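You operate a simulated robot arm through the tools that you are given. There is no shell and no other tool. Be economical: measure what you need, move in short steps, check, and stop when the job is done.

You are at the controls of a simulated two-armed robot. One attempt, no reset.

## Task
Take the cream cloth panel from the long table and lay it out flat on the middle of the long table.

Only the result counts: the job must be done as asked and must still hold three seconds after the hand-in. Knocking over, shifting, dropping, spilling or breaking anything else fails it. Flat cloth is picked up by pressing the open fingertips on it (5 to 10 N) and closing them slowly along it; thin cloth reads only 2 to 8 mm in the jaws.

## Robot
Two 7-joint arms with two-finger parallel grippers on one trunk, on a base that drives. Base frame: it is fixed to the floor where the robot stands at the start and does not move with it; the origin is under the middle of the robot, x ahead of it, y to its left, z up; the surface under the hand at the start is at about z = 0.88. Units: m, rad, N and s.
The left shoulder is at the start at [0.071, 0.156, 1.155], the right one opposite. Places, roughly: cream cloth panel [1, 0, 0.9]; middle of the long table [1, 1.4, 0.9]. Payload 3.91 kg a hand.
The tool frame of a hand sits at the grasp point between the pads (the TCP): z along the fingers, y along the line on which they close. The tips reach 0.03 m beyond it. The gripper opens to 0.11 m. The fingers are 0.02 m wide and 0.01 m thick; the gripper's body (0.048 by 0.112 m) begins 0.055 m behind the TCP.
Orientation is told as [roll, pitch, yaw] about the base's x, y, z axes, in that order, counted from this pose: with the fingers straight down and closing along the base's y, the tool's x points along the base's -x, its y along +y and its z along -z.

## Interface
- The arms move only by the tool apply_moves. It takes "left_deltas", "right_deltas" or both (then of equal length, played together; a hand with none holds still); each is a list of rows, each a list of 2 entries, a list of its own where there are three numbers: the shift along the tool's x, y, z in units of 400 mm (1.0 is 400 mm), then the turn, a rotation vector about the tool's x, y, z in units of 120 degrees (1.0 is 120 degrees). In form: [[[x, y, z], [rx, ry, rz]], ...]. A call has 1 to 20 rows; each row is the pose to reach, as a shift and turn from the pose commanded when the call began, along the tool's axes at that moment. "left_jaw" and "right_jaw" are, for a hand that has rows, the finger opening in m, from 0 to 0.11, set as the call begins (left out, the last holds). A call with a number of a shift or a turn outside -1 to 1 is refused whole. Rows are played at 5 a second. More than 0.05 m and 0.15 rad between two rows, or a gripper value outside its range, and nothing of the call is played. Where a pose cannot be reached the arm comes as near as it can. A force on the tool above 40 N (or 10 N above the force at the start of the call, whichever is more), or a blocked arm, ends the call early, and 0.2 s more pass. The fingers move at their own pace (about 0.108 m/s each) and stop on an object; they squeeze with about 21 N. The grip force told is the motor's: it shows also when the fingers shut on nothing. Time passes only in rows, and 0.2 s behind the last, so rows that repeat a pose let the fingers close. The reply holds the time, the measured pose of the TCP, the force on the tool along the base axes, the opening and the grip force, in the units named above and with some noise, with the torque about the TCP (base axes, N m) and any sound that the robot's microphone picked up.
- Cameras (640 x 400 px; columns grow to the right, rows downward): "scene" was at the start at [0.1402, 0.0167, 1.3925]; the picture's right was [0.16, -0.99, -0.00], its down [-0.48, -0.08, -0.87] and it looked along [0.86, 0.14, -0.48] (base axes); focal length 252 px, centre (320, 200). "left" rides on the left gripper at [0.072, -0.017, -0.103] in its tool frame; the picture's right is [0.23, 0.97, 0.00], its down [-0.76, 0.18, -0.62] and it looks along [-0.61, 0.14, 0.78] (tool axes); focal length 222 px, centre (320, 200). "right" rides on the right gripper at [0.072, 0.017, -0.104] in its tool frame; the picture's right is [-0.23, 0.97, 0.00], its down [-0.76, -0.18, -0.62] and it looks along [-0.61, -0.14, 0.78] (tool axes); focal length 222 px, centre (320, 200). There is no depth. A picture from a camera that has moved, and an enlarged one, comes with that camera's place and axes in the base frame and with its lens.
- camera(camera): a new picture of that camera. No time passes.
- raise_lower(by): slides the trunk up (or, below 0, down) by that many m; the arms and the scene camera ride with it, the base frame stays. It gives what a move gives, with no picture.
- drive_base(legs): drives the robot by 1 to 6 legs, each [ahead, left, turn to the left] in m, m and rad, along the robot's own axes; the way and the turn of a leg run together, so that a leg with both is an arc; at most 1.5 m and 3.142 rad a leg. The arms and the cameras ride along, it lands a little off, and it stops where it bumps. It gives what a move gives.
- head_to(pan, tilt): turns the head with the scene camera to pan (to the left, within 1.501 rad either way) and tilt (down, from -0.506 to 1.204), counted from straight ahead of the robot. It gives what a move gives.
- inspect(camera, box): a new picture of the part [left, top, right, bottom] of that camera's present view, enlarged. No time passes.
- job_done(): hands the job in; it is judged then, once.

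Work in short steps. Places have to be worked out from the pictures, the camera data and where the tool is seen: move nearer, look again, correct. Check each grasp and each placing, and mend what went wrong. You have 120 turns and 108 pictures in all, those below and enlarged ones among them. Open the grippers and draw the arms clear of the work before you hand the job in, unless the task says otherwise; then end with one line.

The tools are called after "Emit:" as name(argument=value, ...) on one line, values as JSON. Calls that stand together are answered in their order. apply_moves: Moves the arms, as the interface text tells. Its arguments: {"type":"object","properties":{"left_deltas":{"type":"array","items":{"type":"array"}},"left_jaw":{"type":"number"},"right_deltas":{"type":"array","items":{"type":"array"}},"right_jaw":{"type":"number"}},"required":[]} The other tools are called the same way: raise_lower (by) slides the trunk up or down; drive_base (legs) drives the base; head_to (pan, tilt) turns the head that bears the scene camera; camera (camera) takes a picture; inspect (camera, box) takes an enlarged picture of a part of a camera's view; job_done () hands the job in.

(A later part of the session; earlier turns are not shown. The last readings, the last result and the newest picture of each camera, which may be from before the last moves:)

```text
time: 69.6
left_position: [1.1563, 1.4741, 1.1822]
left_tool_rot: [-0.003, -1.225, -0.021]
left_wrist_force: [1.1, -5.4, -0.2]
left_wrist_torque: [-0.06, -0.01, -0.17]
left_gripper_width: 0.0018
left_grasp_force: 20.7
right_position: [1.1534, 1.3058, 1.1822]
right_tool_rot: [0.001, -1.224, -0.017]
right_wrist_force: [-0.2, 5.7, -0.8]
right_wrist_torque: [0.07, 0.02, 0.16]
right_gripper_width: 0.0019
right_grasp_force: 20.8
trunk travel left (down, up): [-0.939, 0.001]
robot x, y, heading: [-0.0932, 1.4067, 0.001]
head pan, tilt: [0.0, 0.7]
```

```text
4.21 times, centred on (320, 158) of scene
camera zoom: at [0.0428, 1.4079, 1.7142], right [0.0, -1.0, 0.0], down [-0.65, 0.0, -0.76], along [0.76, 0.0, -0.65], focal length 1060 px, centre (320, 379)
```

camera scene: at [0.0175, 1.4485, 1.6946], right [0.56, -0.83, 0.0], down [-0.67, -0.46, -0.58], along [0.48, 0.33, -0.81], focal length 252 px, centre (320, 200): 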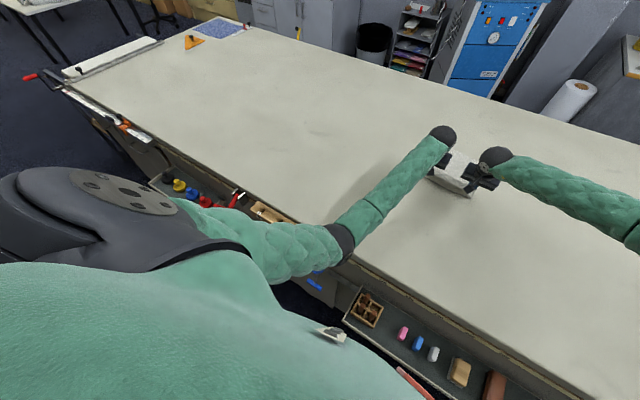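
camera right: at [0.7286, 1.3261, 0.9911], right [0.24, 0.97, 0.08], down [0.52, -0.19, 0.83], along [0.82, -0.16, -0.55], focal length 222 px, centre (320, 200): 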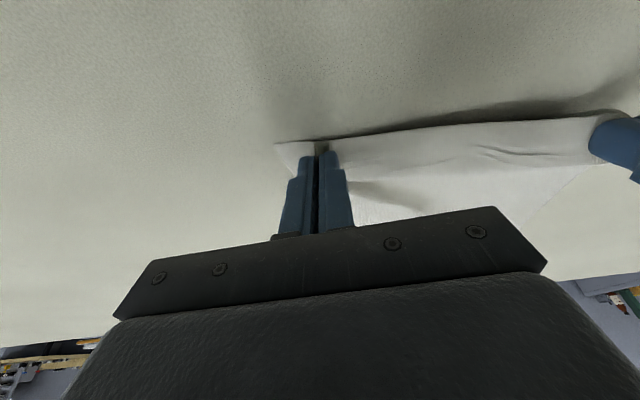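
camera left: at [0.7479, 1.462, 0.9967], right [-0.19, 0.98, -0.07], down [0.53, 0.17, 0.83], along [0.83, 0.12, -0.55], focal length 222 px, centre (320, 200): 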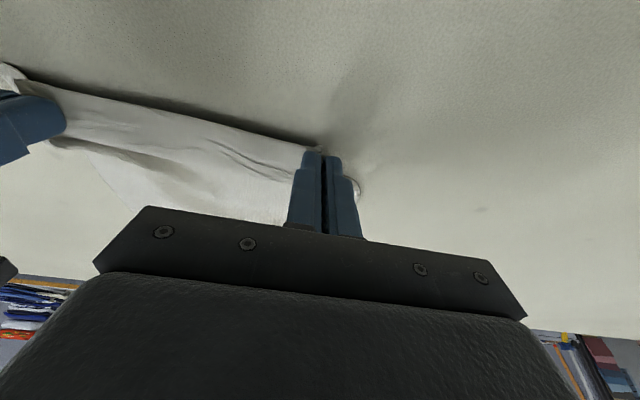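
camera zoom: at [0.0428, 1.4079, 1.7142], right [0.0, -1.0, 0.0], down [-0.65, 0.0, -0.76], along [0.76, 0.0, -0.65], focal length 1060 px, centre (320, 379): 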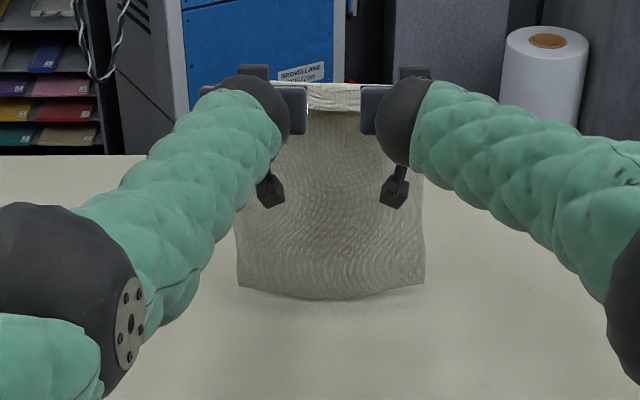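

The free edge touches at x≈1.2. I'll now lay it along the down-and-back path in one smooth move to just above the table.

Emit:
apply_moves(left_deltas=[[[0.048, 0, -0.0264], [0, 0.0239, 0]], [[0.0959, 0, -0.0528], [0, 0.0478, 0]], [[0.1439, 0, -0.0792], [0, 0.0717, 0]], [[0.1918, 0, -0.1056], [0, 0.0956, 0]], [[0.2398, 0, -0.132], [0, 0.1195, 0]], [[0.2877, 0, -0.1583], [0, 0.1434, 0]], [[0.3357, 0, -0.1847], [0, 0.1673, 0]], [[0.3836, 0, -0.2111], [0, 0.1912, 0]], [[0.4316, 0, -0.2375], [0, 0.2151, 0]], [[0.4796, 0, -0.2639], [0, 0.239, 0]], [[0.5275, 0, -0.2903], [0, 0.2629, 0]], [[0.5755, 0, -0.3167], [0, 0.2868, 0]], [[0.6234, 0, -0.3431], [0, 0.3107, 0]], [[0.6714, 0, -0.3695], [0, 0.3346, 0]], [[0.7193, 0, -0.3959], [0, 0.3585, 0]], [[0.7673, 0, -0.4223], [0, 0.3824, 0]], [[0.8152, 0, -0.4486], [0, 0.4063, 0]], [[0.863, 0, -0.475], [0, 0.43, 0]]], right_deltas=[[[0.048, 0, -0.0264], [0, 0.0239, 0]], [[0.0959, 0, -0.0528], [0, 0.0478, 0]], [[0.1439, 0, -0.0792], [0, 0.0717, 0]], [[0.1918, 0, -0.1056], [0, 0.0956, 0]], [[0.2398, 0, -0.132], [0, 0.1195, 0]], [[0.2877, 0, -0.1583], [0, 0.1434, 0]], [[0.3357, 0, -0.1847], [0, 0.1673, 0]], [[0.3836, 0, -0.2111], [0, 0.1912, 0]], [[0.4316, 0, -0.2375], [0, 0.2151, 0]], [[0.4796, 0, -0.2639], [0, 0.239, 0]], [[0.5275, 0, -0.2903], [0, 0.2629, 0]], [[0.5755, 0, -0.3167], [0, 0.2868, 0]], [[0.6234, 0, -0.3431], [0, 0.3107, 0]], [[0.6714, 0, -0.3695], [0, 0.3346, 0]], [[0.7193, 0, -0.3959], [0, 0.3585, 0]], [[0.7673, 0, -0.4223], [0, 0.3824, 0]], [[0.8152, 0, -0.4486], [0, 0.4063, 0]], [[0.863, 0, -0.475], [0, 0.43, 0]]])

Emit:
inspect(camera="scene", box=[250, 140, 390, 235])

Emit:
camera(camera="right")

```text
time: 73.2
left_position: [0.9912, 1.4575, 0.9113]
left_tool_rot: [0.002, -0.409, -0.018]
left_wrist_force: [-8.4, 0.3, 19.4]
left_wrist_torque: [-0.18, 0.19, -0.06]
left_gripper_width: 0.0019
left_grasp_force: 21.0
left hand out of reach, approached as far as the arm can: row 1, 2, 3, 4, 5, 6, 7, 8, 9, 10, 11, 12, 13, 14, 15, 16, 17, 18
right_position: [0.8738, 1.3034, 0.9371]
right_tool_rot: [-0.005, -0.378, -0.022]
right_wrist_force: [-0.6, 0.7, -0.3]
right_wrist_torque: [-0.01, 0.0, -0.03]
right_gripper_width: 0.0
right_grasp_force: 20.5
trunk travel left (down, up): [-0.939, 0.001]
robot x, y, heading: [-0.0929, 1.4045, -0.002]
head pan, tilt: [0.0, 0.7]
stopped in row 18 (left hand): the force on the tool passed its limit at 71 N (the readings are from after the stop); the commanded pose is now the measured one
```

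```text
4.21 times, centred on (320, 188) of scene
camera zoom: at [0.0403, 1.4061, 1.7144], right [0.0, -1.0, 0.0], down [-0.64, 0.0, -0.77], along [0.77, 0.0, -0.64], focal length 1060 px, centre (320, 253)
```

zoom: 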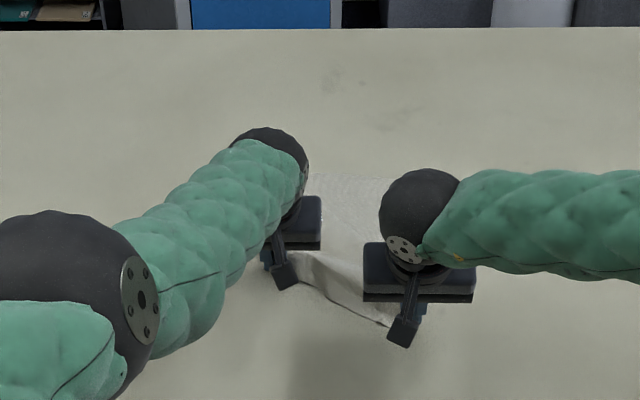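

```text
58 pictures are left
camera right: at [0.7697, 1.3231, 1.0057], right [0.24, 0.97, 0.08], down [0.47, -0.19, 0.86], along [0.85, -0.17, -0.5], focal length 222 px, centre (320, 200)
```

right: 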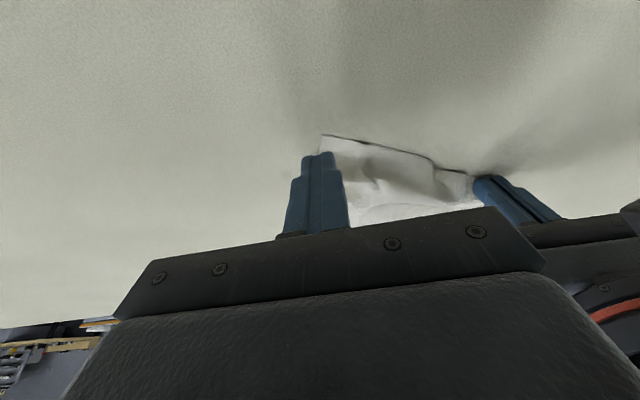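

The left arm hit a reach problem partway and pressed into the table, and the right hand lost its corner. The left still holds its own. I'll lift the right clear, ease the left up, and look.

Emit:
apply_moves(left_deltas=[[[-0.015, 0, -0.034], [0, 0, 0]], [[-0.015, 0, -0.034], [0, 0, 0]], [[-0.015, 0, -0.034], [0, 0, 0]]], right_deltas=[[[-0.046, 0, -0.116], [0, 0, 0]], [[-0.09, 0, -0.23], [0, 0, 0]], [[-0.09, -0.1, -0.23], [0, 0, 0]]])

Emit:
camera(camera="right")

Emit:
inspect(camera="scene", box=[250, 140, 390, 235])

```text
time: 74.0
left_position: [0.9947, 1.456, 0.9197]
left_tool_rot: [0.004, -0.404, -0.021]
left_wrist_force: [-0.3, 0.3, -0.2]
left_wrist_torque: [0.02, 0.03, 0.0]
left_gripper_width: 0.0018
left_grasp_force: 21.1
left hand out of reach, approached as far as the arm can: row 1, 2, 3
right_position: [0.8762, 1.2641, 1.0347]
right_tool_rot: [-0.003, -0.376, -0.022]
right_wrist_force: [0.0, -0.3, -0.3]
right_wrist_torque: [0.01, -0.01, -0.02]
right_gripper_width: 0.0
right_grasp_force: 20.4
trunk travel left (down, up): [-0.939, 0.001]
robot x, y, heading: [-0.0968, 1.404, -0.002]
head pan, tilt: [0.0, 0.7]
```

```text
57 pictures are left
camera right: at [0.7704, 1.2833, 1.1033], right [0.23, 0.97, 0.08], down [0.48, -0.19, 0.86], along [0.85, -0.16, -0.5], focal length 222 px, centre (320, 200)
```

right: 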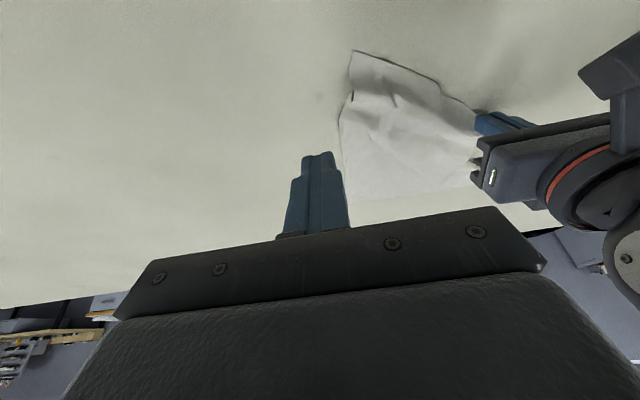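

```text
4.21 times, centred on (320, 188) of scene
camera zoom: at [0.0426, 1.4044, 1.7142], right [0.0, -1.0, 0.0], down [-0.64, 0.0, -0.76], along [0.76, 0.0, -0.64], focal length 1060 px, centre (320, 253)
```

zoom: 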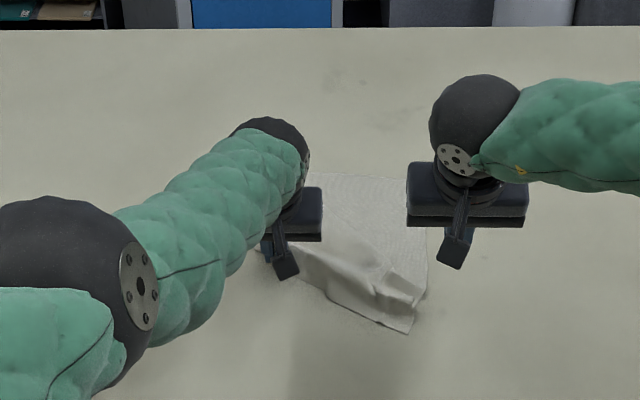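

The cloth is mostly flat, with only the left corner still held forward. I'll bring the left hand back to x≈0.86 to straighten that side.

Emit:
apply_moves(left_deltas=[[[0.05, 0.008, -0.026], [0, 0, 0]], [[0.1, 0.016, -0.052], [0, 0, 0]], [[0.15, 0.025, -0.078], [0, 0, 0]], [[0.2, 0.033, -0.104], [0, 0, 0]], [[0.25, 0.042, -0.13], [0, 0, 0]], [[0.3, 0.05, -0.156], [0, 0, 0]], [[0.3, 0.05, -0.156], [0, 0, 0]]])

Emit:
inspect(camera="scene", box=[250, 140, 390, 235])

```text
time: 75.0
left_position: [0.9926, 1.4582, 0.9119]
left_tool_rot: [0.003, -0.42, -0.019]
left_wrist_force: [-6.1, 2.0, 15.7]
left_wrist_torque: [0.04, 0.13, 0.0]
left_gripper_width: 0.0017
left_grasp_force: 21.0
left hand out of reach, approached as far as the arm can: row 1, 2, 3, 4, 5
right_position: [0.875, 1.2638, 1.0354]
right_tool_rot: [-0.005, -0.376, -0.023]
right_wrist_force: [0.4, -0.5, 0.4]
right_wrist_torque: [0.02, 0.0, 0.0]
right_gripper_width: 0.0002
right_grasp_force: 21.0
trunk travel left (down, up): [-0.939, 0.001]
robot x, y, heading: [-0.0935, 1.4055, -0.002]
head pan, tilt: [0.0, 0.7]
stopped in row 5 (left hand): the force on the tool passed its limit at 44 N (the readings are from after the stop); the commanded pose is now the measured one
```

```text
4.21 times, centred on (320, 188) of scene
camera zoom: at [0.0404, 1.4068, 1.7144], right [0.0, -1.0, 0.0], down [-0.64, 0.0, -0.77], along [0.77, 0.0, -0.64], focal length 1060 px, centre (320, 253)
```

zoom: 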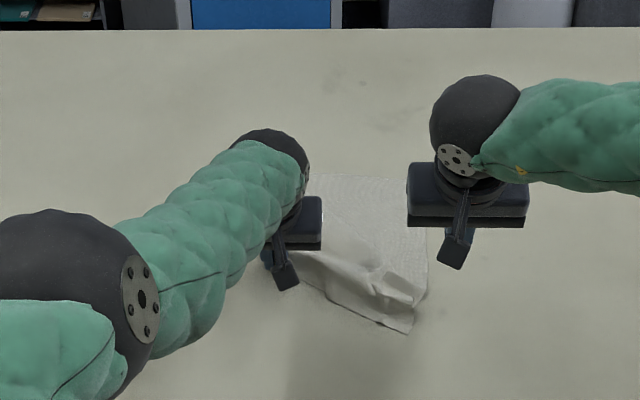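

The left arm's solution is stuck and can't pull back at this height. I'll ease it off the table and use the base to draw that corner back 12 cm.

Emit:
apply_moves(left_deltas=[[[-0.015, 0, -0.034], [0, 0, 0]], [[-0.015, 0, -0.034], [0, 0, 0]], [[-0.015, 0, -0.034], [0, 0, 0]]])

Emit:
drive_base(legs=[[-0.06, 0, 0], [-0.06, 0, 0]])

Emit:
inspect(camera="scene", box=[250, 110, 390, 205])

Emit:
camera(camera="right")

```text
time: 75.8
left_position: [0.9975, 1.4554, 0.9205]
left_tool_rot: [0.001, -0.415, -0.018]
left_wrist_force: [0.0, 0.1, -0.4]
left_wrist_torque: [-0.01, 0.0, 0.01]
left_gripper_width: 0.0018
left_grasp_force: 21.2
left hand out of reach, approached as far as the arm can: row 1, 2, 3
right_position: [0.8761, 1.264, 1.0349]
right_tool_rot: [-0.006, -0.376, -0.022]
right_wrist_force: [0.4, -0.4, 0.3]
right_wrist_torque: [-0.01, 0.03, 0.02]
right_gripper_width: 0.0001
right_grasp_force: 20.6
trunk travel left (down, up): [-0.939, 0.001]
robot x, y, heading: [-0.0948, 1.4111, 0.002]
head pan, tilt: [0.0, 0.7]
```

```text
time: 77.4
left_position: [0.884, 1.4528, 0.9112]
left_tool_rot: [0.001, -0.408, -0.021]
left_wrist_force: [-5.8, -4.6, 17.2]
left_wrist_torque: [-0.46, 0.02, -0.09]
left_gripper_width: 0.0019
left_grasp_force: 21.1
right_position: [0.7626, 1.2637, 1.0257]
right_tool_rot: [-0.007, -0.366, -0.023]
right_wrist_force: [-0.4, 0.5, -1.2]
right_wrist_torque: [-0.02, 0.0, -0.02]
right_gripper_width: 0.0
right_grasp_force: 21.0
trunk travel left (down, up): [-0.939, 0.001]
robot x, y, heading: [-0.2111, 1.404, -0.003]
head pan, tilt: [0.0, 0.7]
```

```text
4.21 times, centred on (320, 158) of scene
camera zoom: at [-0.0636, 1.4092, 1.7132], right [0.0, -1.0, 0.0], down [-0.65, 0.0, -0.76], along [0.76, 0.0, -0.65], focal length 1060 px, centre (320, 379)
```

zoom: 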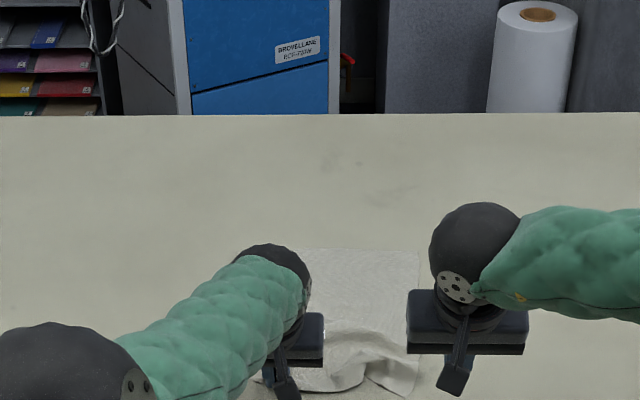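

```text
53 pictures are left
camera right: at [0.6586, 1.2841, 1.0954], right [0.24, 0.97, 0.08], down [0.48, -0.19, 0.86], along [0.84, -0.17, -0.51], focal length 222 px, centre (320, 200)
```

right: 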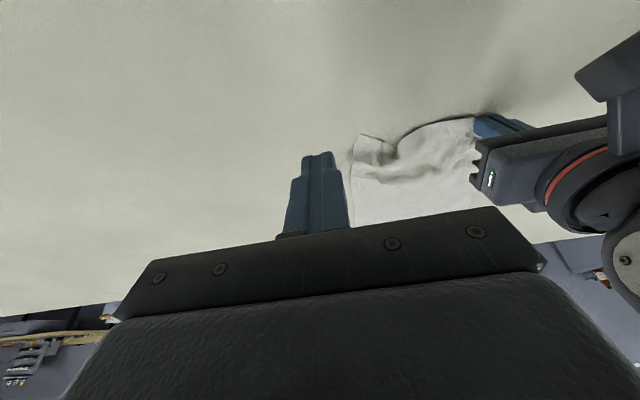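

The left corner is now back beside the right one, with a wrinkle between them. I'll open the left slightly, lift both hands clear, and view the cloth fully.

Emit:
apply_moves(left_deltas=[[[-0.01, 0, -0.02], [0, 0, 0]], [[-0.01, 0, -0.02], [0, 0, 0]]], left_jaw=0.03)

Emit:
apply_moves(left_deltas=[[[-0.04, 0, -0.1], [0, 0, 0]], [[-0.08, 0, -0.2], [0, 0, 0]], [[-0.12, 0, -0.3], [0, 0, 0]], [[-0.16, 0.08, -0.4], [0, 0, 0]], [[-0.2, 0.18, -0.5], [0, 0, 0]], [[-0.2, 0.28, -0.5], [0, 0, 0]], [[-0.2, 0.38, -0.5], [0, 0, 0]]], right_deltas=[[[-0.03, 0, -0.09], [0, 0, 0]], [[-0.06, 0, -0.18], [0, 0, 0]], [[-0.09, -0.08, -0.27], [0, 0, 0]], [[-0.12, -0.18, -0.3], [0, 0, 0]], [[-0.12, -0.25, -0.3], [0, 0, 0]], [[-0.12, -0.25, -0.3], [0, 0, 0]], [[-0.12, -0.25, -0.3], [0, 0, 0]]])

Emit:
inspect(camera="scene", box=[250, 130, 390, 225])

```text
time: 78.0
left_position: [0.8824, 1.4535, 0.9261]
left_tool_rot: [-0.001, -0.411, -0.021]
left_wrist_force: [0.2, 0.6, 0.1]
left_wrist_torque: [-0.06, -0.01, 0.02]
left_gripper_width: 0.03
left_grasp_force: 0.2
right_position: [0.7575, 1.2631, 1.0304]
right_tool_rot: [-0.006, -0.371, -0.027]
right_wrist_force: [1.1, 0.5, -0.2]
right_wrist_torque: [-0.01, -0.02, -0.01]
right_gripper_width: 0.0
right_grasp_force: 21.0
trunk travel left (down, up): [-0.939, 0.001]
robot x, y, heading: [-0.2143, 1.4068, -0.003]
head pan, tilt: [0.0, 0.7]
```

```text
refused: row 4 steps farther than a row can; nothing moved
```

```text
4.21 times, centred on (320, 178) of scene
camera zoom: at [-0.0736, 1.4097, 1.7137], right [0.0, -1.0, 0.0], down [-0.65, 0.0, -0.76], along [0.76, 0.0, -0.65], focal length 1060 px, centre (320, 295)
```

zoom: 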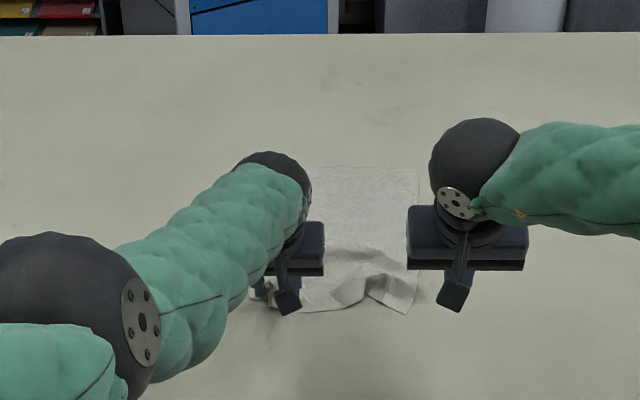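

The cloth is released. I'll repeat the retreat in smaller steps, up and outwards.

Emit:
apply_moves(left_deltas=[[[-0.04, 0, -0.09], [0, 0, 0]], [[-0.08, 0, -0.18], [0, 0, 0]], [[-0.12, 0, -0.27], [0, 0, 0]], [[-0.14, 0.06, -0.34], [0, 0, 0]], [[-0.16, 0.14, -0.4], [0, 0, 0]], [[-0.16, 0.24, -0.42], [0, 0, 0]], [[-0.16, 0.34, -0.42], [0, 0, 0]]], right_deltas=[[[-0.03, 0, -0.09], [0, 0, 0]], [[-0.06, 0, -0.18], [0, 0, 0]], [[-0.09, -0.05, -0.24], [0, 0, 0]], [[-0.1, -0.13, -0.28], [0, 0, 0]], [[-0.1, -0.22, -0.28], [0, 0, 0]], [[-0.1, -0.22, -0.28], [0, 0, 0]], [[-0.1, -0.22, -0.28], [0, 0, 0]]])

Emit:
inspect(camera="scene", box=[250, 130, 390, 225])

```text
time: 79.6
left_position: [0.9475, 1.5891, 1.0922]
left_tool_rot: [-0.001, -0.414, -0.023]
left_wrist_force: [-1.5, -0.1, 0.6]
left_wrist_torque: [0.07, -0.02, 0.0]
left_gripper_width: 0.0301
left_grasp_force: 0.0
left hand out of reach, approached as far as the arm can: row 1, 2, 3, 4, 5, 6, 7
right_position: [0.7486, 1.1761, 1.1552]
right_tool_rot: [-0.006, -0.374, -0.025]
right_wrist_force: [0.4, 0.0, -0.7]
right_wrist_torque: [-0.03, 0.03, 0.01]
right_gripper_width: 0.0
right_grasp_force: 21.5
trunk travel left (down, up): [-0.939, 0.001]
robot x, y, heading: [-0.2118, 1.407, -0.005]
head pan, tilt: [0.0, 0.7]
```

```text
4.21 times, centred on (320, 178) of scene
camera zoom: at [-0.0786, 1.4108, 1.7144], right [-0.01, -1.0, 0.0], down [-0.64, 0.0, -0.76], along [0.76, -0.01, -0.64], focal length 1060 px, centre (320, 295)
```

zoom: 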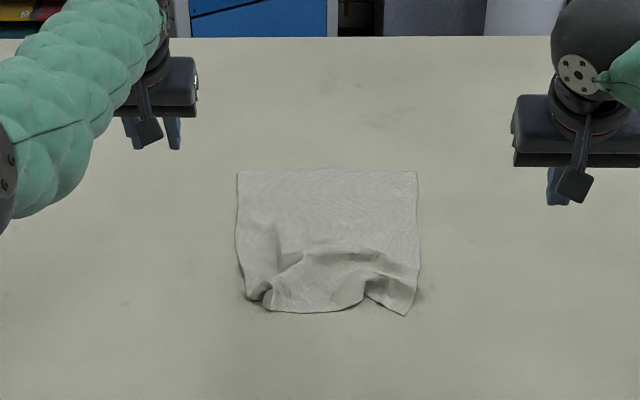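

The far half is flat (far edge x≈1.18, y≈1.27–1.52), but the near part is wrinkled. I'll zoom in, and also try to bring the left arm back to a normal configuration.

Emit:
inspect(camera="scene", box=[295, 160, 350, 205])

Emit:
apply_moves(left_deltas=[[[0.09, 0.02, -0.05], [0, 0.02, 0]], [[0.18, 0.04, -0.1], [0, 0.04, 0]], [[0.27, 0.06, -0.15], [0, 0.06, 0]], [[0.36, 0.08, -0.2], [0, 0.08, 0]], [[0.45, 0.1, -0.25], [0, 0.1, 0]], [[0.54, 0.12, -0.28], [0, 0.12, 0]]])

Emit:
camera(camera="scene")

```text
8.89 times, centred on (322, 182) of scene
camera zoom: at [-0.0786, 1.4108, 1.7144], right [-0.01, -1.0, 0.0], down [-0.64, 0.0, -0.76], along [0.76, -0.01, -0.64], focal length 2238 px, centre (298, 356)
```

zoom: 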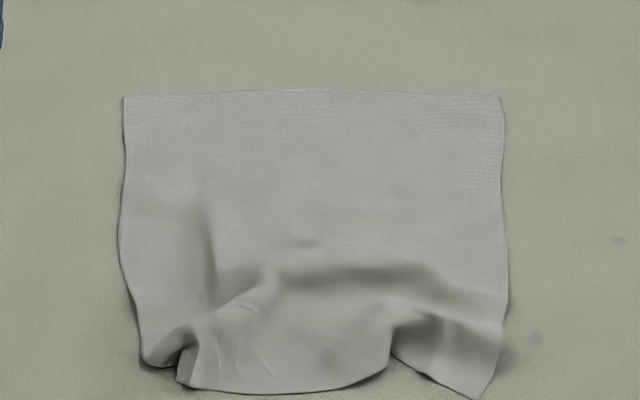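

```text
time: 81.0
left_position: [0.9029, 1.6312, 1.0641]
left_tool_rot: [0.001, -0.165, -0.022]
left_wrist_force: [-0.6, 0.4, 0.5]
left_wrist_torque: [0.0, -0.01, -0.02]
left_gripper_width: 0.0302
left_grasp_force: 0.1
left hand out of reach, approached as far as the arm can: row 1, 2, 3, 4, 5, 6
right_position: [0.7495, 1.1755, 1.1546]
right_tool_rot: [-0.006, -0.375, -0.026]
right_wrist_force: [0.0, 0.5, 0.1]
right_wrist_torque: [0.02, 0.03, -0.02]
right_gripper_width: 0.0
right_grasp_force: 21.0
trunk travel left (down, up): [-0.939, 0.001]
robot x, y, heading: [-0.2101, 1.4103, -0.004]
head pan, tilt: [0.0, 0.7]
```

```text
49 pictures are left
camera scene: at [-0.0773, 1.4083, 1.7142], right [0.0, -1.0, 0.0], down [-0.64, 0.0, -0.76], along [0.76, 0.0, -0.64], focal length 252 px, centre (320, 200)
```

scene: 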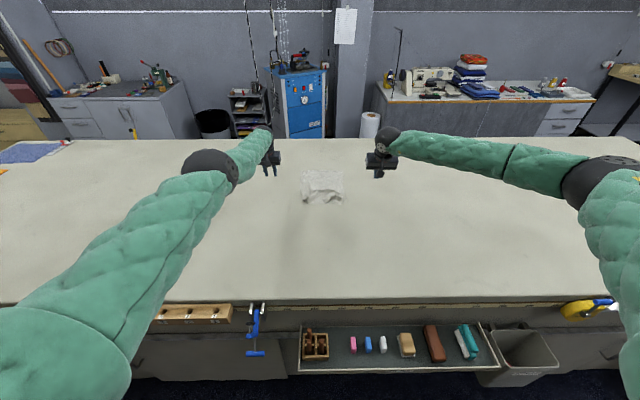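

The left arm looks fully straightened and can't bend back. I'll try moving it out, up and back together with a tilt, to break the singularity.

Emit:
apply_moves(left_deltas=[[[0.04, 0.03, -0.057], [0, -0.02, 0]], [[0.08, 0.06, -0.115], [0, -0.04, 0]], [[0.12, 0.09, -0.172], [0, -0.06, 0]], [[0.16, 0.12, -0.23], [0, -0.08, 0]], [[0.2, 0.15, -0.287], [0, -0.1, 0]], [[0.24, 0.18, -0.345], [0, -0.12, 0]], [[0.28, 0.21, -0.4], [0, -0.14, 0]], [[0.33, 0.24, -0.46], [0, -0.16, 0]], [[0.37, 0.27, -0.52], [0, -0.18, 0]], [[0.41, 0.3, -0.575], [0, -0.2, 0]]])

Emit:
camera(camera="scene")

```text
time: 83.2
left_position: [0.9898, 1.7941, 1.2369]
left_tool_rot: [0.001, -0.583, -0.021]
left_wrist_force: [0.3, -0.8, 0.6]
left_wrist_torque: [-0.01, 0.01, -0.04]
left_gripper_width: 0.0301
left_grasp_force: 0.2
left hand out of reach, approached as far as the arm can: row 1, 2, 3, 4, 5, 6, 7, 8, 9, 10
right_position: [0.7497, 1.1747, 1.1539]
right_tool_rot: [-0.004, -0.376, -0.026]
right_wrist_force: [-0.3, -0.5, -0.7]
right_wrist_torque: [0.0, 0.0, 0.02]
right_gripper_width: 0.0
right_grasp_force: 21.1
trunk travel left (down, up): [-0.939, 0.001]
robot x, y, heading: [-0.2139, 1.407, -0.0]
head pan, tilt: [0.0, 0.7]
```

```text
48 pictures are left
camera scene: at [-0.0778, 1.4086, 1.7143], right [0.0, -1.0, 0.0], down [-0.64, 0.0, -0.76], along [0.76, 0.0, -0.64], focal length 252 px, centre (320, 200)
```

scene: 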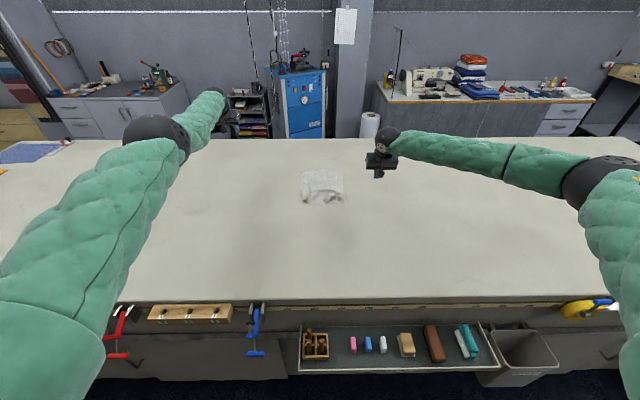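

The arm is still stuck straight. I'll move the hand up and inwards, the direction in which the elbow should bend.

Emit:
apply_moves(left_deltas=[[[-0.003, -0.0375, -0.073], [0, 0, 0]], [[-0.006, -0.075, -0.146], [0, 0, 0]], [[-0.009, -0.1125, -0.218], [0, 0, 0]], [[-0.012, -0.15, -0.291], [0, 0, 0]], [[-0.015, -0.1875, -0.364], [0, 0, 0]], [[-0.018, -0.225, -0.437], [0, 0, 0]], [[-0.021, -0.2625, -0.51], [0, 0, 0]], [[-0.024, -0.3, -0.582], [0, 0, 0]], [[-0.027, -0.3375, -0.655], [0, 0, 0]], [[-0.03, -0.375, -0.728], [0, 0, 0]]])

Emit:
camera(camera="scene")

```text
time: 85.4
left_position: [0.9883, 1.6517, 1.5131]
left_tool_rot: [0.0, -0.58, -0.024]
left_wrist_force: [0.1, 0.5, 0.4]
left_wrist_torque: [0.0, 0.01, 0.01]
left_gripper_width: 0.0299
left_grasp_force: 0.0
left hand out of reach, approached as far as the arm can: row 1, 2, 3, 4, 5, 6, 7, 8, 9, 10
right_position: [0.7485, 1.1735, 1.1542]
right_tool_rot: [-0.006, -0.375, -0.028]
right_wrist_force: [0.2, 0.0, -0.6]
right_wrist_torque: [0.01, -0.01, 0.01]
right_gripper_width: 0.0001
right_grasp_force: 21.3
trunk travel left (down, up): [-0.939, 0.001]
robot x, y, heading: [-0.215, 1.4054, -0.006]
head pan, tilt: [0.0, 0.7]
```

```text
47 pictures are left
camera scene: at [-0.0787, 1.4067, 1.7143], right [0.0, -1.0, 0.0], down [-0.64, 0.0, -0.76], along [0.76, 0.0, -0.64], focal length 252 px, centre (320, 200)
```

scene: 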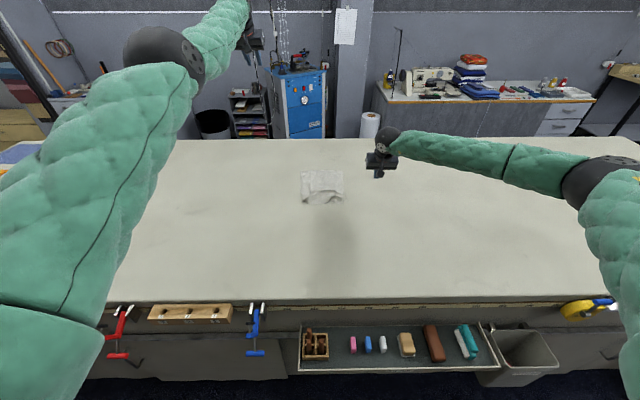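

Still stuck. I'll combine a retraction with a turn of the hand to change the wrist configuration.

Emit:
apply_moves(left_deltas=[[[0.066, 0, -0.013], [-0.0158, 0, -0.0239]], [[0.132, 0, -0.027], [-0.0316, 0, -0.0478]], [[0.198, 0, -0.04], [-0.0474, 0, -0.0717]], [[0.264, 0, -0.054], [-0.0632, 0, -0.0956]], [[0.33, 0, -0.067], [-0.079, 0, -0.1195]], [[0.396, 0, -0.081], [-0.0948, 0, -0.1434]], [[0.462, 0, -0.094], [-0.1106, 0, -0.1673]], [[0.528, 0, -0.108], [-0.1264, 0, -0.1912]], [[0.594, 0, -0.121], [-0.1422, 0, -0.2151]], [[0.66, 0, -0.135], [-0.158, 0, -0.239]]])

```text
time: 87.6
left_position: [0.9814, 1.6653, 1.4428]
left_tool_rot: [0.003, -0.581, 0.576]
left_wrist_force: [-0.4, -0.5, -0.4]
left_wrist_torque: [-0.01, 0.0, 0.02]
left_gripper_width: 0.0299
left_grasp_force: 0.1
left hand out of reach, approached as far as the arm can: row 1, 2, 3, 4, 5, 6, 7, 8, 9, 10
right_position: [0.75, 1.1748, 1.1535]
right_tool_rot: [-0.006, -0.376, -0.024]
right_wrist_force: [1.6, -0.2, 0.1]
right_wrist_torque: [-0.04, -0.03, 0.01]
right_gripper_width: 0.0003
right_grasp_force: 20.8
trunk travel left (down, up): [-0.939, 0.001]
robot x, y, heading: [-0.2115, 1.4081, -0.003]
head pan, tilt: [0.0, 0.7]
```

Still stuck, so I'll look at the left arm's posture to find out why.

Emit:
head_to(pan=0.35, tilt=0.2)

Emit:
camera(camera="scene")

```text
time: 88.5
left_position: [0.9807, 1.6652, 1.4436]
left_tool_rot: [0.003, -0.582, 0.579]
left_wrist_force: [-0.2, -0.1, 0.7]
left_wrist_torque: [0.01, 0.03, -0.02]
left_gripper_width: 0.0298
left_grasp_force: 0.0
right_position: [0.7489, 1.175, 1.1537]
right_tool_rot: [-0.005, -0.375, -0.024]
right_wrist_force: [-0.2, 0.4, 0.6]
right_wrist_torque: [-0.04, 0.0, 0.02]
right_gripper_width: 0.0003
right_grasp_force: 21.1
trunk travel left (down, up): [-0.939, 0.001]
robot x, y, heading: [-0.2161, 1.4072, -0.006]
head pan, tilt: [0.351, 0.201]
```

```text
46 pictures are left
camera scene: at [-0.075, 1.4404, 1.7596], right [0.34, -0.94, 0.0], down [-0.19, -0.07, -0.98], along [0.92, 0.33, -0.2], focal length 252 px, centre (320, 200)
```

scene: 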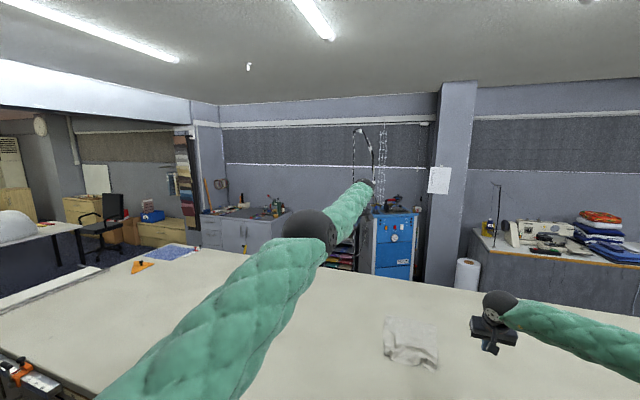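

The arm is fully straight at the elbow. I'll move the hand in a circle with an inward bias, so that some direction unlocks the elbow. It stays high above everything.

Emit:
apply_moves(left_deltas=[[[-0.017, 0.107, 0.011], [0, 0, 0]], [[-0.034, 0.213, 0.021], [0, 0, 0]], [[-0.05, 0.319, 0.032], [0, 0, 0]], [[0.023, 0.3, 0.121], [0, 0, 0]], [[0.107, 0.245, 0.183], [0, 0, 0]], [[0.187, 0.164, 0.207], [0, 0, 0]], [[0.252, 0.068, 0.192], [0, 0, 0]], [[0.291, -0.028, 0.139], [0, 0, 0]], [[0.301, -0.109, 0.055], [0, 0, 0]], [[0.277, -0.164, -0.045], [0, 0, 0]], [[0.224, -0.183, -0.148], [0, 0, 0]], [[0.151, -0.164, -0.237], [0, 0, 0]], [[0.067, -0.109, -0.299], [0, 0, 0]], [[-0.013, -0.028, -0.323], [0, 0, 0]], [[-0.078, 0.068, -0.308], [0, 0, 0]], [[-0.117, 0.164, -0.255], [0, 0, 0]]])

```text
time: 91.9
left_position: [0.9634, 1.698, 1.5595]
left_tool_rot: [0.003, -0.581, 0.575]
left_wrist_force: [-0.4, 0.1, -0.5]
left_wrist_torque: [-0.01, 0.0, -0.01]
left_gripper_width: 0.03
left_grasp_force: 0.1
left hand out of reach, approached as far as the arm can: row 1, 2, 3, 4, 5, 6, 7, 8, 9, 10, 11, 12, 13, 14, 15, 16
right_position: [0.7482, 1.1767, 1.1532]
right_tool_rot: [-0.007, -0.375, -0.026]
right_wrist_force: [0.6, -0.9, -0.1]
right_wrist_torque: [-0.03, 0.0, -0.04]
right_gripper_width: 0.0
right_grasp_force: 21.2
trunk travel left (down, up): [-0.939, 0.001]
robot x, y, heading: [-0.2089, 1.4074, -0.006]
head pan, tilt: [0.351, 0.201]
```

The left arm can't be freed easily, but it is high and clear of everything. I'll finish with the right arm, pressing closed fingertips on the cloth and drawing the corners outwards. First I drive back to base x≈-0.095.

Emit:
drive_base(legs=[[0.115, 0, 0.0]])

Emit:
head_to(pan=0.0, tilt=0.7)

Emit:
inspect(camera="scene", box=[280, 160, 370, 225])

```text
time: 93.1
left_position: [1.0719, 1.7022, 1.6008]
left_tool_rot: [-0.034, -0.623, 0.609]
left_wrist_force: [-1.9, 1.2, -1.3]
left_wrist_torque: [-0.06, -0.14, -0.1]
left_gripper_width: 0.0302
left_grasp_force: 0.0
right_position: [0.854, 1.1771, 1.1654]
right_tool_rot: [-0.006, -0.388, -0.019]
right_wrist_force: [0.6, 1.0, -0.3]
right_wrist_torque: [-0.08, -0.01, -0.02]
right_gripper_width: 0.0
right_grasp_force: 21.0
trunk travel left (down, up): [-0.939, 0.001]
robot x, y, heading: [-0.0952, 1.4073, -0.002]
head pan, tilt: [0.351, 0.201]
```

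```text
time: 94.1
left_position: [1.0646, 1.7045, 1.6107]
left_tool_rot: [-0.042, -0.633, 0.616]
left_wrist_force: [-0.1, -0.4, 0.2]
left_wrist_torque: [0.02, -0.03, -0.05]
left_gripper_width: 0.0301
left_grasp_force: 0.1
right_position: [0.8488, 1.176, 1.1689]
right_tool_rot: [-0.006, -0.39, -0.022]
right_wrist_force: [-0.6, -0.3, 0.1]
right_wrist_torque: [0.01, -0.02, -0.01]
right_gripper_width: 0.0001
right_grasp_force: 21.1
trunk travel left (down, up): [-0.939, 0.001]
robot x, y, heading: [-0.1003, 1.4075, -0.002]
head pan, tilt: [0.0, 0.7]
```

```text
6.15 times, centred on (325, 192) of scene
camera zoom: at [0.0274, 1.4067, 1.7155], right [0.0, -1.0, 0.0], down [-0.64, 0.0, -0.77], along [0.77, 0.0, -0.64], focal length 1549 px, centre (289, 246)
```

zoom: 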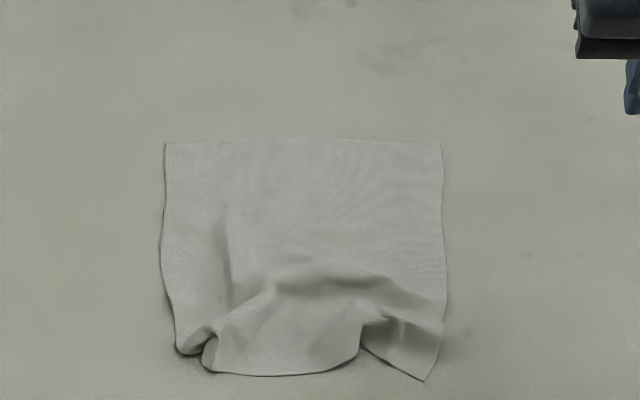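

The robot tilted back slightly and the left arm shifted, so I'll check that it isn't touching anything.

Emit:
camera(camera="scene")

Emit:
head_to(pan=0.45, tilt=0.15)

Emit:
camera(camera="scene")

```text
44 pictures are left
camera scene: at [0.0274, 1.4067, 1.7155], right [0.0, -1.0, 0.0], down [-0.64, 0.0, -0.77], along [0.77, 0.0, -0.64], focal length 252 px, centre (320, 200)
```

scene: 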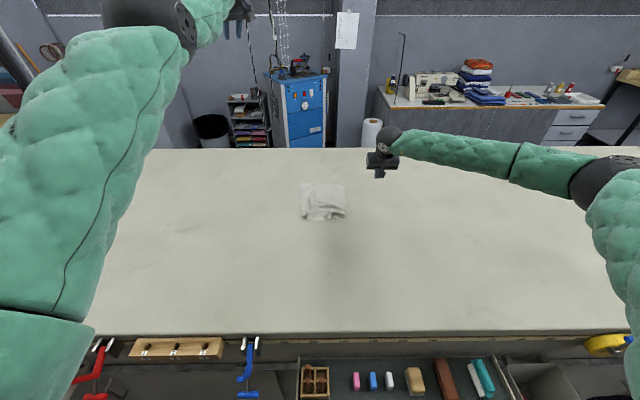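

```text
time: 95.0
left_position: [1.0788, 1.7028, 1.596]
left_tool_rot: [-0.034, -0.621, 0.61]
left_wrist_force: [1.2, 0.5, 0.4]
left_wrist_torque: [0.01, 0.02, 0.0]
left_gripper_width: 0.0301
left_grasp_force: 0.0
right_position: [0.8594, 1.1779, 1.159]
right_tool_rot: [-0.006, -0.381, -0.019]
right_wrist_force: [0.8, -1.3, -0.5]
right_wrist_torque: [0.01, 0.0, 0.03]
right_gripper_width: 0.0002
right_grasp_force: 21.6
trunk travel left (down, up): [-0.939, 0.001]
robot x, y, heading: [-0.0959, 1.4016, -0.0]
head pan, tilt: [0.45, 0.15]
```

```text
43 pictures are left
camera scene: at [0.0418, 1.4468, 1.7638], right [0.43, -0.9, 0.0], down [-0.14, -0.07, -0.99], along [0.89, 0.43, -0.15], focal length 252 px, centre (320, 200)
```

scene: 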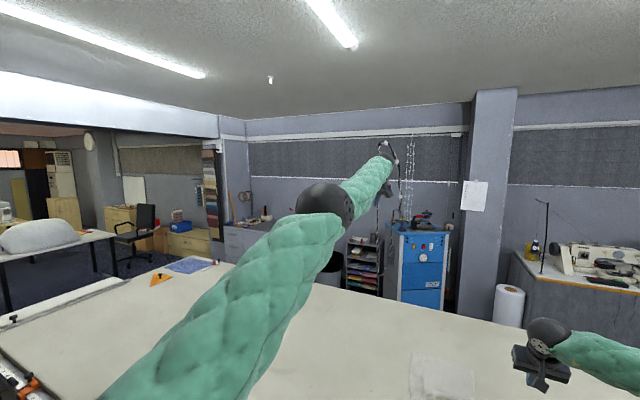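

Nothing is touching the left arm; the robot is just settling. I'll try once more to retract the left arm.

Emit:
apply_moves(left_deltas=[[[0.061, 0.034, -0.003], [0, 0, 0]], [[0.122, 0.068, -0.006], [0, 0, 0]], [[0.183, 0.102, -0.009], [0, 0, 0]], [[0.244, 0.136, -0.012], [0, 0, 0]], [[0.304, 0.17, -0.015], [0, 0, 0]], [[0.365, 0.204, -0.018], [0, 0, 0]], [[0.426, 0.238, -0.021], [0, 0, 0]], [[0.487, 0.272, -0.024], [0, 0, 0]]])

```text
time: 96.8
left_position: [1.0867, 1.7008, 1.5587]
left_tool_rot: [-0.031, -0.619, 0.609]
left_wrist_force: [-0.4, -0.1, -0.3]
left_wrist_torque: [-0.03, 0.01, 0.04]
left_gripper_width: 0.0304
left_grasp_force: 0.0
left hand out of reach, approached as far as the arm can: row 1, 2, 3, 4, 5, 6, 7, 8
right_position: [0.8573, 1.1781, 1.1616]
right_tool_rot: [-0.005, -0.383, -0.021]
right_wrist_force: [0.4, -0.3, 0.3]
right_wrist_torque: [0.0, -0.01, 0.0]
right_gripper_width: 0.0
right_grasp_force: 21.2
trunk travel left (down, up): [-0.939, 0.001]
robot x, y, heading: [-0.0948, 1.4043, 0.001]
head pan, tilt: [0.45, 0.15]
```

I'll leave the left arm parked high. Next the right hand, jaws closed, goes to just above the near-right corner at about (0.90, 1.31).

Emit:
apply_moves(right_deltas=[[[0.0, 0.08, 0.05], [0, 0, 0]], [[0.01, 0.16, 0.1], [0, 0, 0]], [[0.03, 0.24, 0.15], [0, 0, 0]], [[0.05, 0.32, 0.22], [0, 0, 0]], [[0.07, 0.325, 0.32], [0, 0, 0]], [[0.1, 0.325, 0.43], [0, 0, 0]], [[0.128, 0.325, 0.54], [0, 0, 0]], [[0.128, 0.325, 0.56], [0, 0, 0]]])

Emit:
head_to(pan=0.0, tilt=0.7)

Emit:
inspect(camera="scene", box=[280, 160, 370, 225])

Emit:
camera(camera="right")

```text
time: 98.6
left_position: [1.0864, 1.7022, 1.5572]
left_tool_rot: [-0.029, -0.621, 0.608]
left_wrist_force: [0.1, 0.1, -0.1]
left_wrist_torque: [0.0, 0.01, -0.01]
left_gripper_width: 0.0299
left_grasp_force: 0.0
right_position: [0.896, 1.3055, 0.9345]
right_tool_rot: [-0.005, -0.384, -0.02]
right_wrist_force: [0.7, 0.7, -0.3]
right_wrist_torque: [0.03, 0.01, 0.0]
right_gripper_width: 0.0
right_grasp_force: 21.0
trunk travel left (down, up): [-0.939, 0.001]
robot x, y, heading: [-0.0918, 1.4042, -0.003]
head pan, tilt: [0.45, 0.15]
```

```text
time: 99.6
left_position: [1.0871, 1.7006, 1.5583]
left_tool_rot: [-0.031, -0.62, 0.609]
left_wrist_force: [0.1, -0.6, -1.0]
left_wrist_torque: [-0.01, 0.03, 0.0]
left_gripper_width: 0.03
left_grasp_force: 0.1
right_position: [0.8966, 1.3064, 0.9358]
right_tool_rot: [-0.005, -0.384, -0.017]
right_wrist_force: [-0.4, -0.3, 0.3]
right_wrist_torque: [0.01, -0.01, 0.02]
right_gripper_width: 0.0
right_grasp_force: 21.1
trunk travel left (down, up): [-0.939, 0.001]
robot x, y, heading: [-0.0976, 1.4022, 0.002]
head pan, tilt: [0.0, 0.7]
```

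```text
6.15 times, centred on (325, 192) of scene
camera zoom: at [0.0398, 1.4071, 1.7143], right [0.0, -1.0, 0.0], down [-0.64, 0.0, -0.76], along [0.76, 0.0, -0.64], focal length 1549 px, centre (289, 246)
```

zoom: 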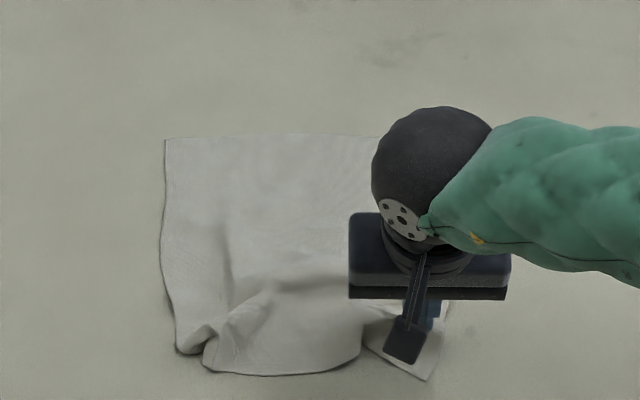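

```text
41 pictures are left
camera right: at [0.7911, 1.3261, 1.0033], right [0.23, 0.97, 0.08], down [0.47, -0.18, 0.86], along [0.85, -0.16, -0.5], focal length 222 px, centre (320, 200)
```

right: 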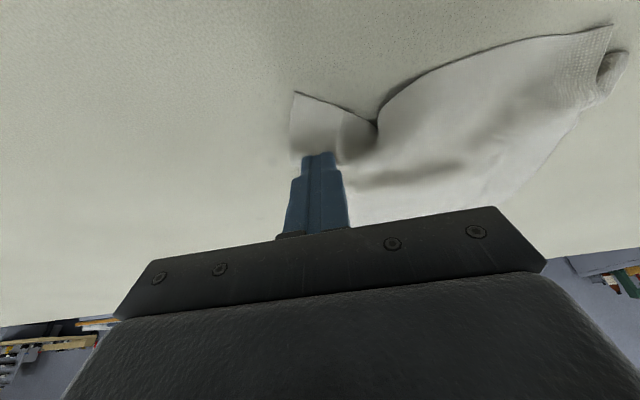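

The fingertips are right over the right corner. I'll lower onto it.

Emit:
apply_moves(right_deltas=[[[0.009, 0, 0.0225], [0, 0, 0]], [[0.018, 0, 0.045], [0, 0, 0]], [[0.022, 0, 0.0545], [0, 0, 0]], [[0.022, 0, 0.0545], [0, 0, 0]]])

```text
time: 100.6
left_position: [1.0857, 1.7019, 1.5585]
left_tool_rot: [-0.033, -0.617, 0.609]
left_wrist_force: [0.4, -0.3, 0.7]
left_wrist_torque: [-0.01, 0.01, 0.02]
left_gripper_width: 0.0301
left_grasp_force: 0.1
right_position: [0.8974, 1.3065, 0.9121]
right_tool_rot: [-0.003, -0.386, -0.02]
right_wrist_force: [-0.2, -1.3, 8.6]
right_wrist_torque: [-0.05, 0.0, 0.01]
right_gripper_width: 0.0
right_grasp_force: 21.0
trunk travel left (down, up): [-0.939, 0.001]
robot x, y, heading: [-0.0921, 1.4022, 0.003]
head pan, tilt: [0.0, 0.7]
```

Contact at 8.6 N. I'll draw the corner outwards (3 cm right, 2.5 cm towards the robot).

Emit:
apply_moves(right_deltas=[[[0.012, -0.015, -0.0047], [0, 0, 0]], [[0.023, -0.03, -0.0094], [0, 0, 0]], [[0.035, -0.045, -0.014], [0, 0, 0]], [[0.046, -0.06, -0.0187], [0, 0, 0]], [[0.058, -0.075, -0.0234], [0, 0, 0]], [[0.058, -0.075, -0.0234], [0, 0, 0]]])

Emit:
inspect(camera="scene", box=[280, 160, 370, 225])

Emit:
camera(camera="right")

```text
time: 102.0
left_position: [1.0848, 1.7025, 1.5585]
left_tool_rot: [-0.031, -0.62, 0.61]
left_wrist_force: [-0.5, 0.1, -0.4]
left_wrist_torque: [0.02, -0.03, 0.0]
left_gripper_width: 0.03
left_grasp_force: 0.0
right_position: [0.871, 1.2782, 0.9109]
right_tool_rot: [-0.004, -0.386, -0.019]
right_wrist_force: [5.4, 6.0, 19.4]
right_wrist_torque: [0.14, -0.21, 0.04]
right_gripper_width: 0.0
right_grasp_force: 20.8
trunk travel left (down, up): [-0.939, 0.001]
robot x, y, heading: [-0.0941, 1.4077, 0.001]
head pan, tilt: [0.0, 0.7]
```

```text
6.15 times, centred on (325, 192) of scene
camera zoom: at [0.0378, 1.408, 1.7145], right [0.0, -1.0, 0.0], down [-0.64, 0.0, -0.77], along [0.77, 0.0, -0.64], focal length 1549 px, centre (289, 246)
```

zoom: 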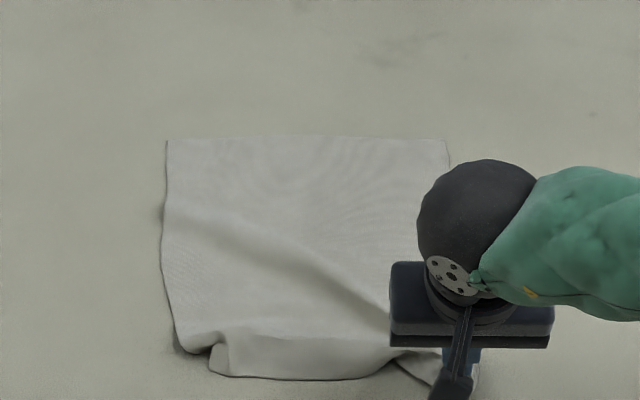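

```text
39 pictures are left
camera right: at [0.7643, 1.2971, 0.9805], right [0.23, 0.97, 0.08], down [0.47, -0.18, 0.86], along [0.85, -0.16, -0.5], focal length 222 px, centre (320, 200)
```

right: 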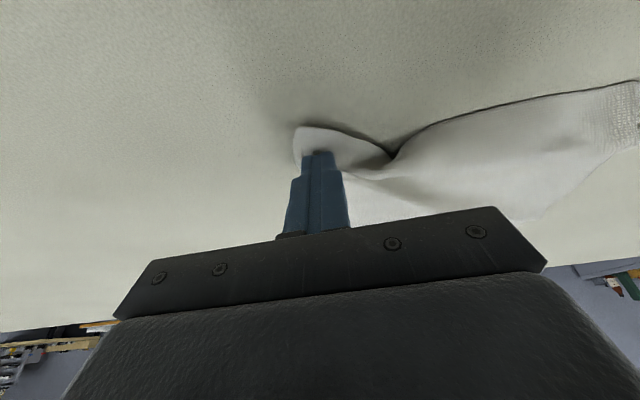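

Press-and-drag works well: the right corner is drawn out. I'll lift off and shift the base 0.2 m left to do the left corner.

Emit:
apply_moves(right_deltas=[[[-0.03, 0, -0.077], [0, 0, 0]], [[-0.062, 0, -0.155], [0, 0, 0]], [[-0.093, 0, -0.232], [0, 0, 0]], [[-0.14, 0, -0.35], [0, 0, 0]]])

Emit:
drive_base(legs=[[0, 0.2, 0]])

Emit:
inspect(camera="scene", box=[310, 150, 420, 230])

```text
refused: row 4 steps farther than a row can; nothing moved
```

```text
time: 103.6
left_position: [1.0834, 1.9066, 1.56]
left_tool_rot: [-0.031, -0.621, 0.612]
left_wrist_force: [0.4, 0.4, 0.4]
left_wrist_torque: [0.0, -0.03, -0.01]
left_gripper_width: 0.0298
left_grasp_force: 0.1
right_position: [0.869, 1.4826, 0.9117]
right_tool_rot: [-0.003, -0.385, -0.013]
right_wrist_force: [-3.8, 2.1, 23.5]
right_wrist_torque: [0.07, 0.05, -0.01]
right_gripper_width: 0.0001
right_grasp_force: 20.9
trunk travel left (down, up): [-0.939, 0.001]
robot x, y, heading: [-0.0978, 1.6031, 0.006]
head pan, tilt: [0.0, 0.7]
```

```text
5.00 times, centred on (365, 190) of scene
camera zoom: at [0.0367, 1.6076, 1.7146], right [0.0, -1.0, 0.0], down [-0.64, 0.0, -0.77], along [0.77, 0.0, -0.64], focal length 1259 px, centre (95, 250)
```

zoom: 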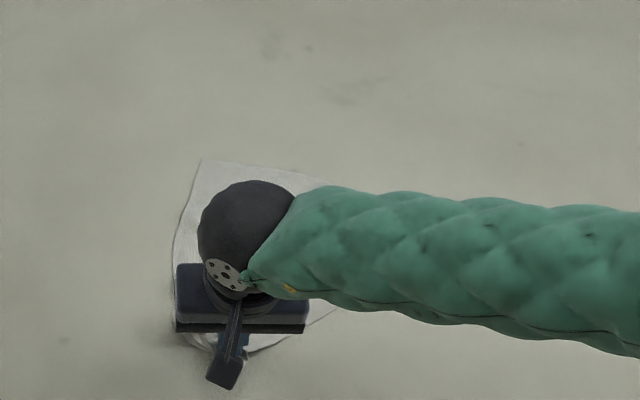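

The lift was refused, so the pressed hand was dragged across the cloth. I shouldn't have chained those two calls. I'll lift now and look at the result.

Emit:
apply_moves(right_deltas=[[[-0.03, 0, -0.077], [0, 0, 0]], [[-0.062, 0, -0.155], [0, 0, 0]], [[-0.093, 0, -0.232], [0, 0, 0]], [[-0.12, -0.05, -0.3], [0, 0, 0]], [[-0.13, -0.15, -0.32], [0, 0, 0]], [[-0.13, -0.26, -0.32], [0, 0, 0]], [[-0.13, -0.37, -0.32], [0, 0, 0]], [[-0.13, -0.48, -0.32], [0, 0, 0]], [[-0.13, -0.59, -0.32], [0, 0, 0]], [[-0.13, -0.7, -0.32], [0, 0, 0]]])

Emit:
inspect(camera="scene", box=[310, 150, 420, 230])

```text
time: 105.8
left_position: [1.0828, 1.9048, 1.5595]
left_tool_rot: [-0.03, -0.619, 0.613]
left_wrist_force: [0.3, -0.1, 0.8]
left_wrist_torque: [-0.01, -0.02, 0.01]
left_gripper_width: 0.0301
left_grasp_force: 0.0
right_position: [0.8676, 1.203, 1.0504]
right_tool_rot: [-0.001, -0.385, -0.011]
right_wrist_force: [-0.1, 0.2, 1.1]
right_wrist_torque: [0.01, -0.02, 0.02]
right_gripper_width: 0.0
right_grasp_force: 20.8
trunk travel left (down, up): [-0.939, 0.001]
robot x, y, heading: [-0.0974, 1.6058, 0.01]
head pan, tilt: [0.0, 0.7]
```

```text
5.00 times, centred on (365, 190) of scene
camera zoom: at [0.039, 1.6057, 1.7143], right [0.0, -1.0, 0.0], down [-0.64, 0.0, -0.76], along [0.76, 0.0, -0.64], focal length 1259 px, centre (95, 250)
```

zoom: 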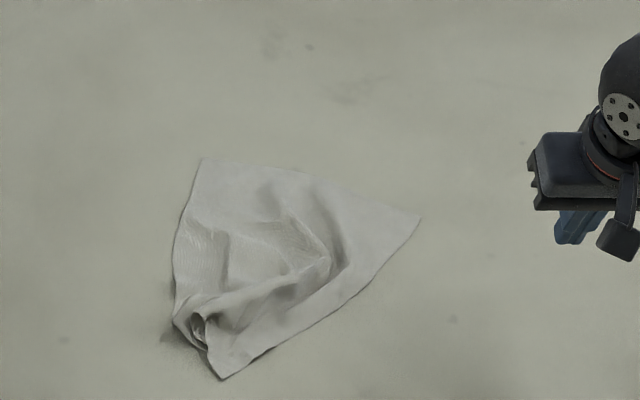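

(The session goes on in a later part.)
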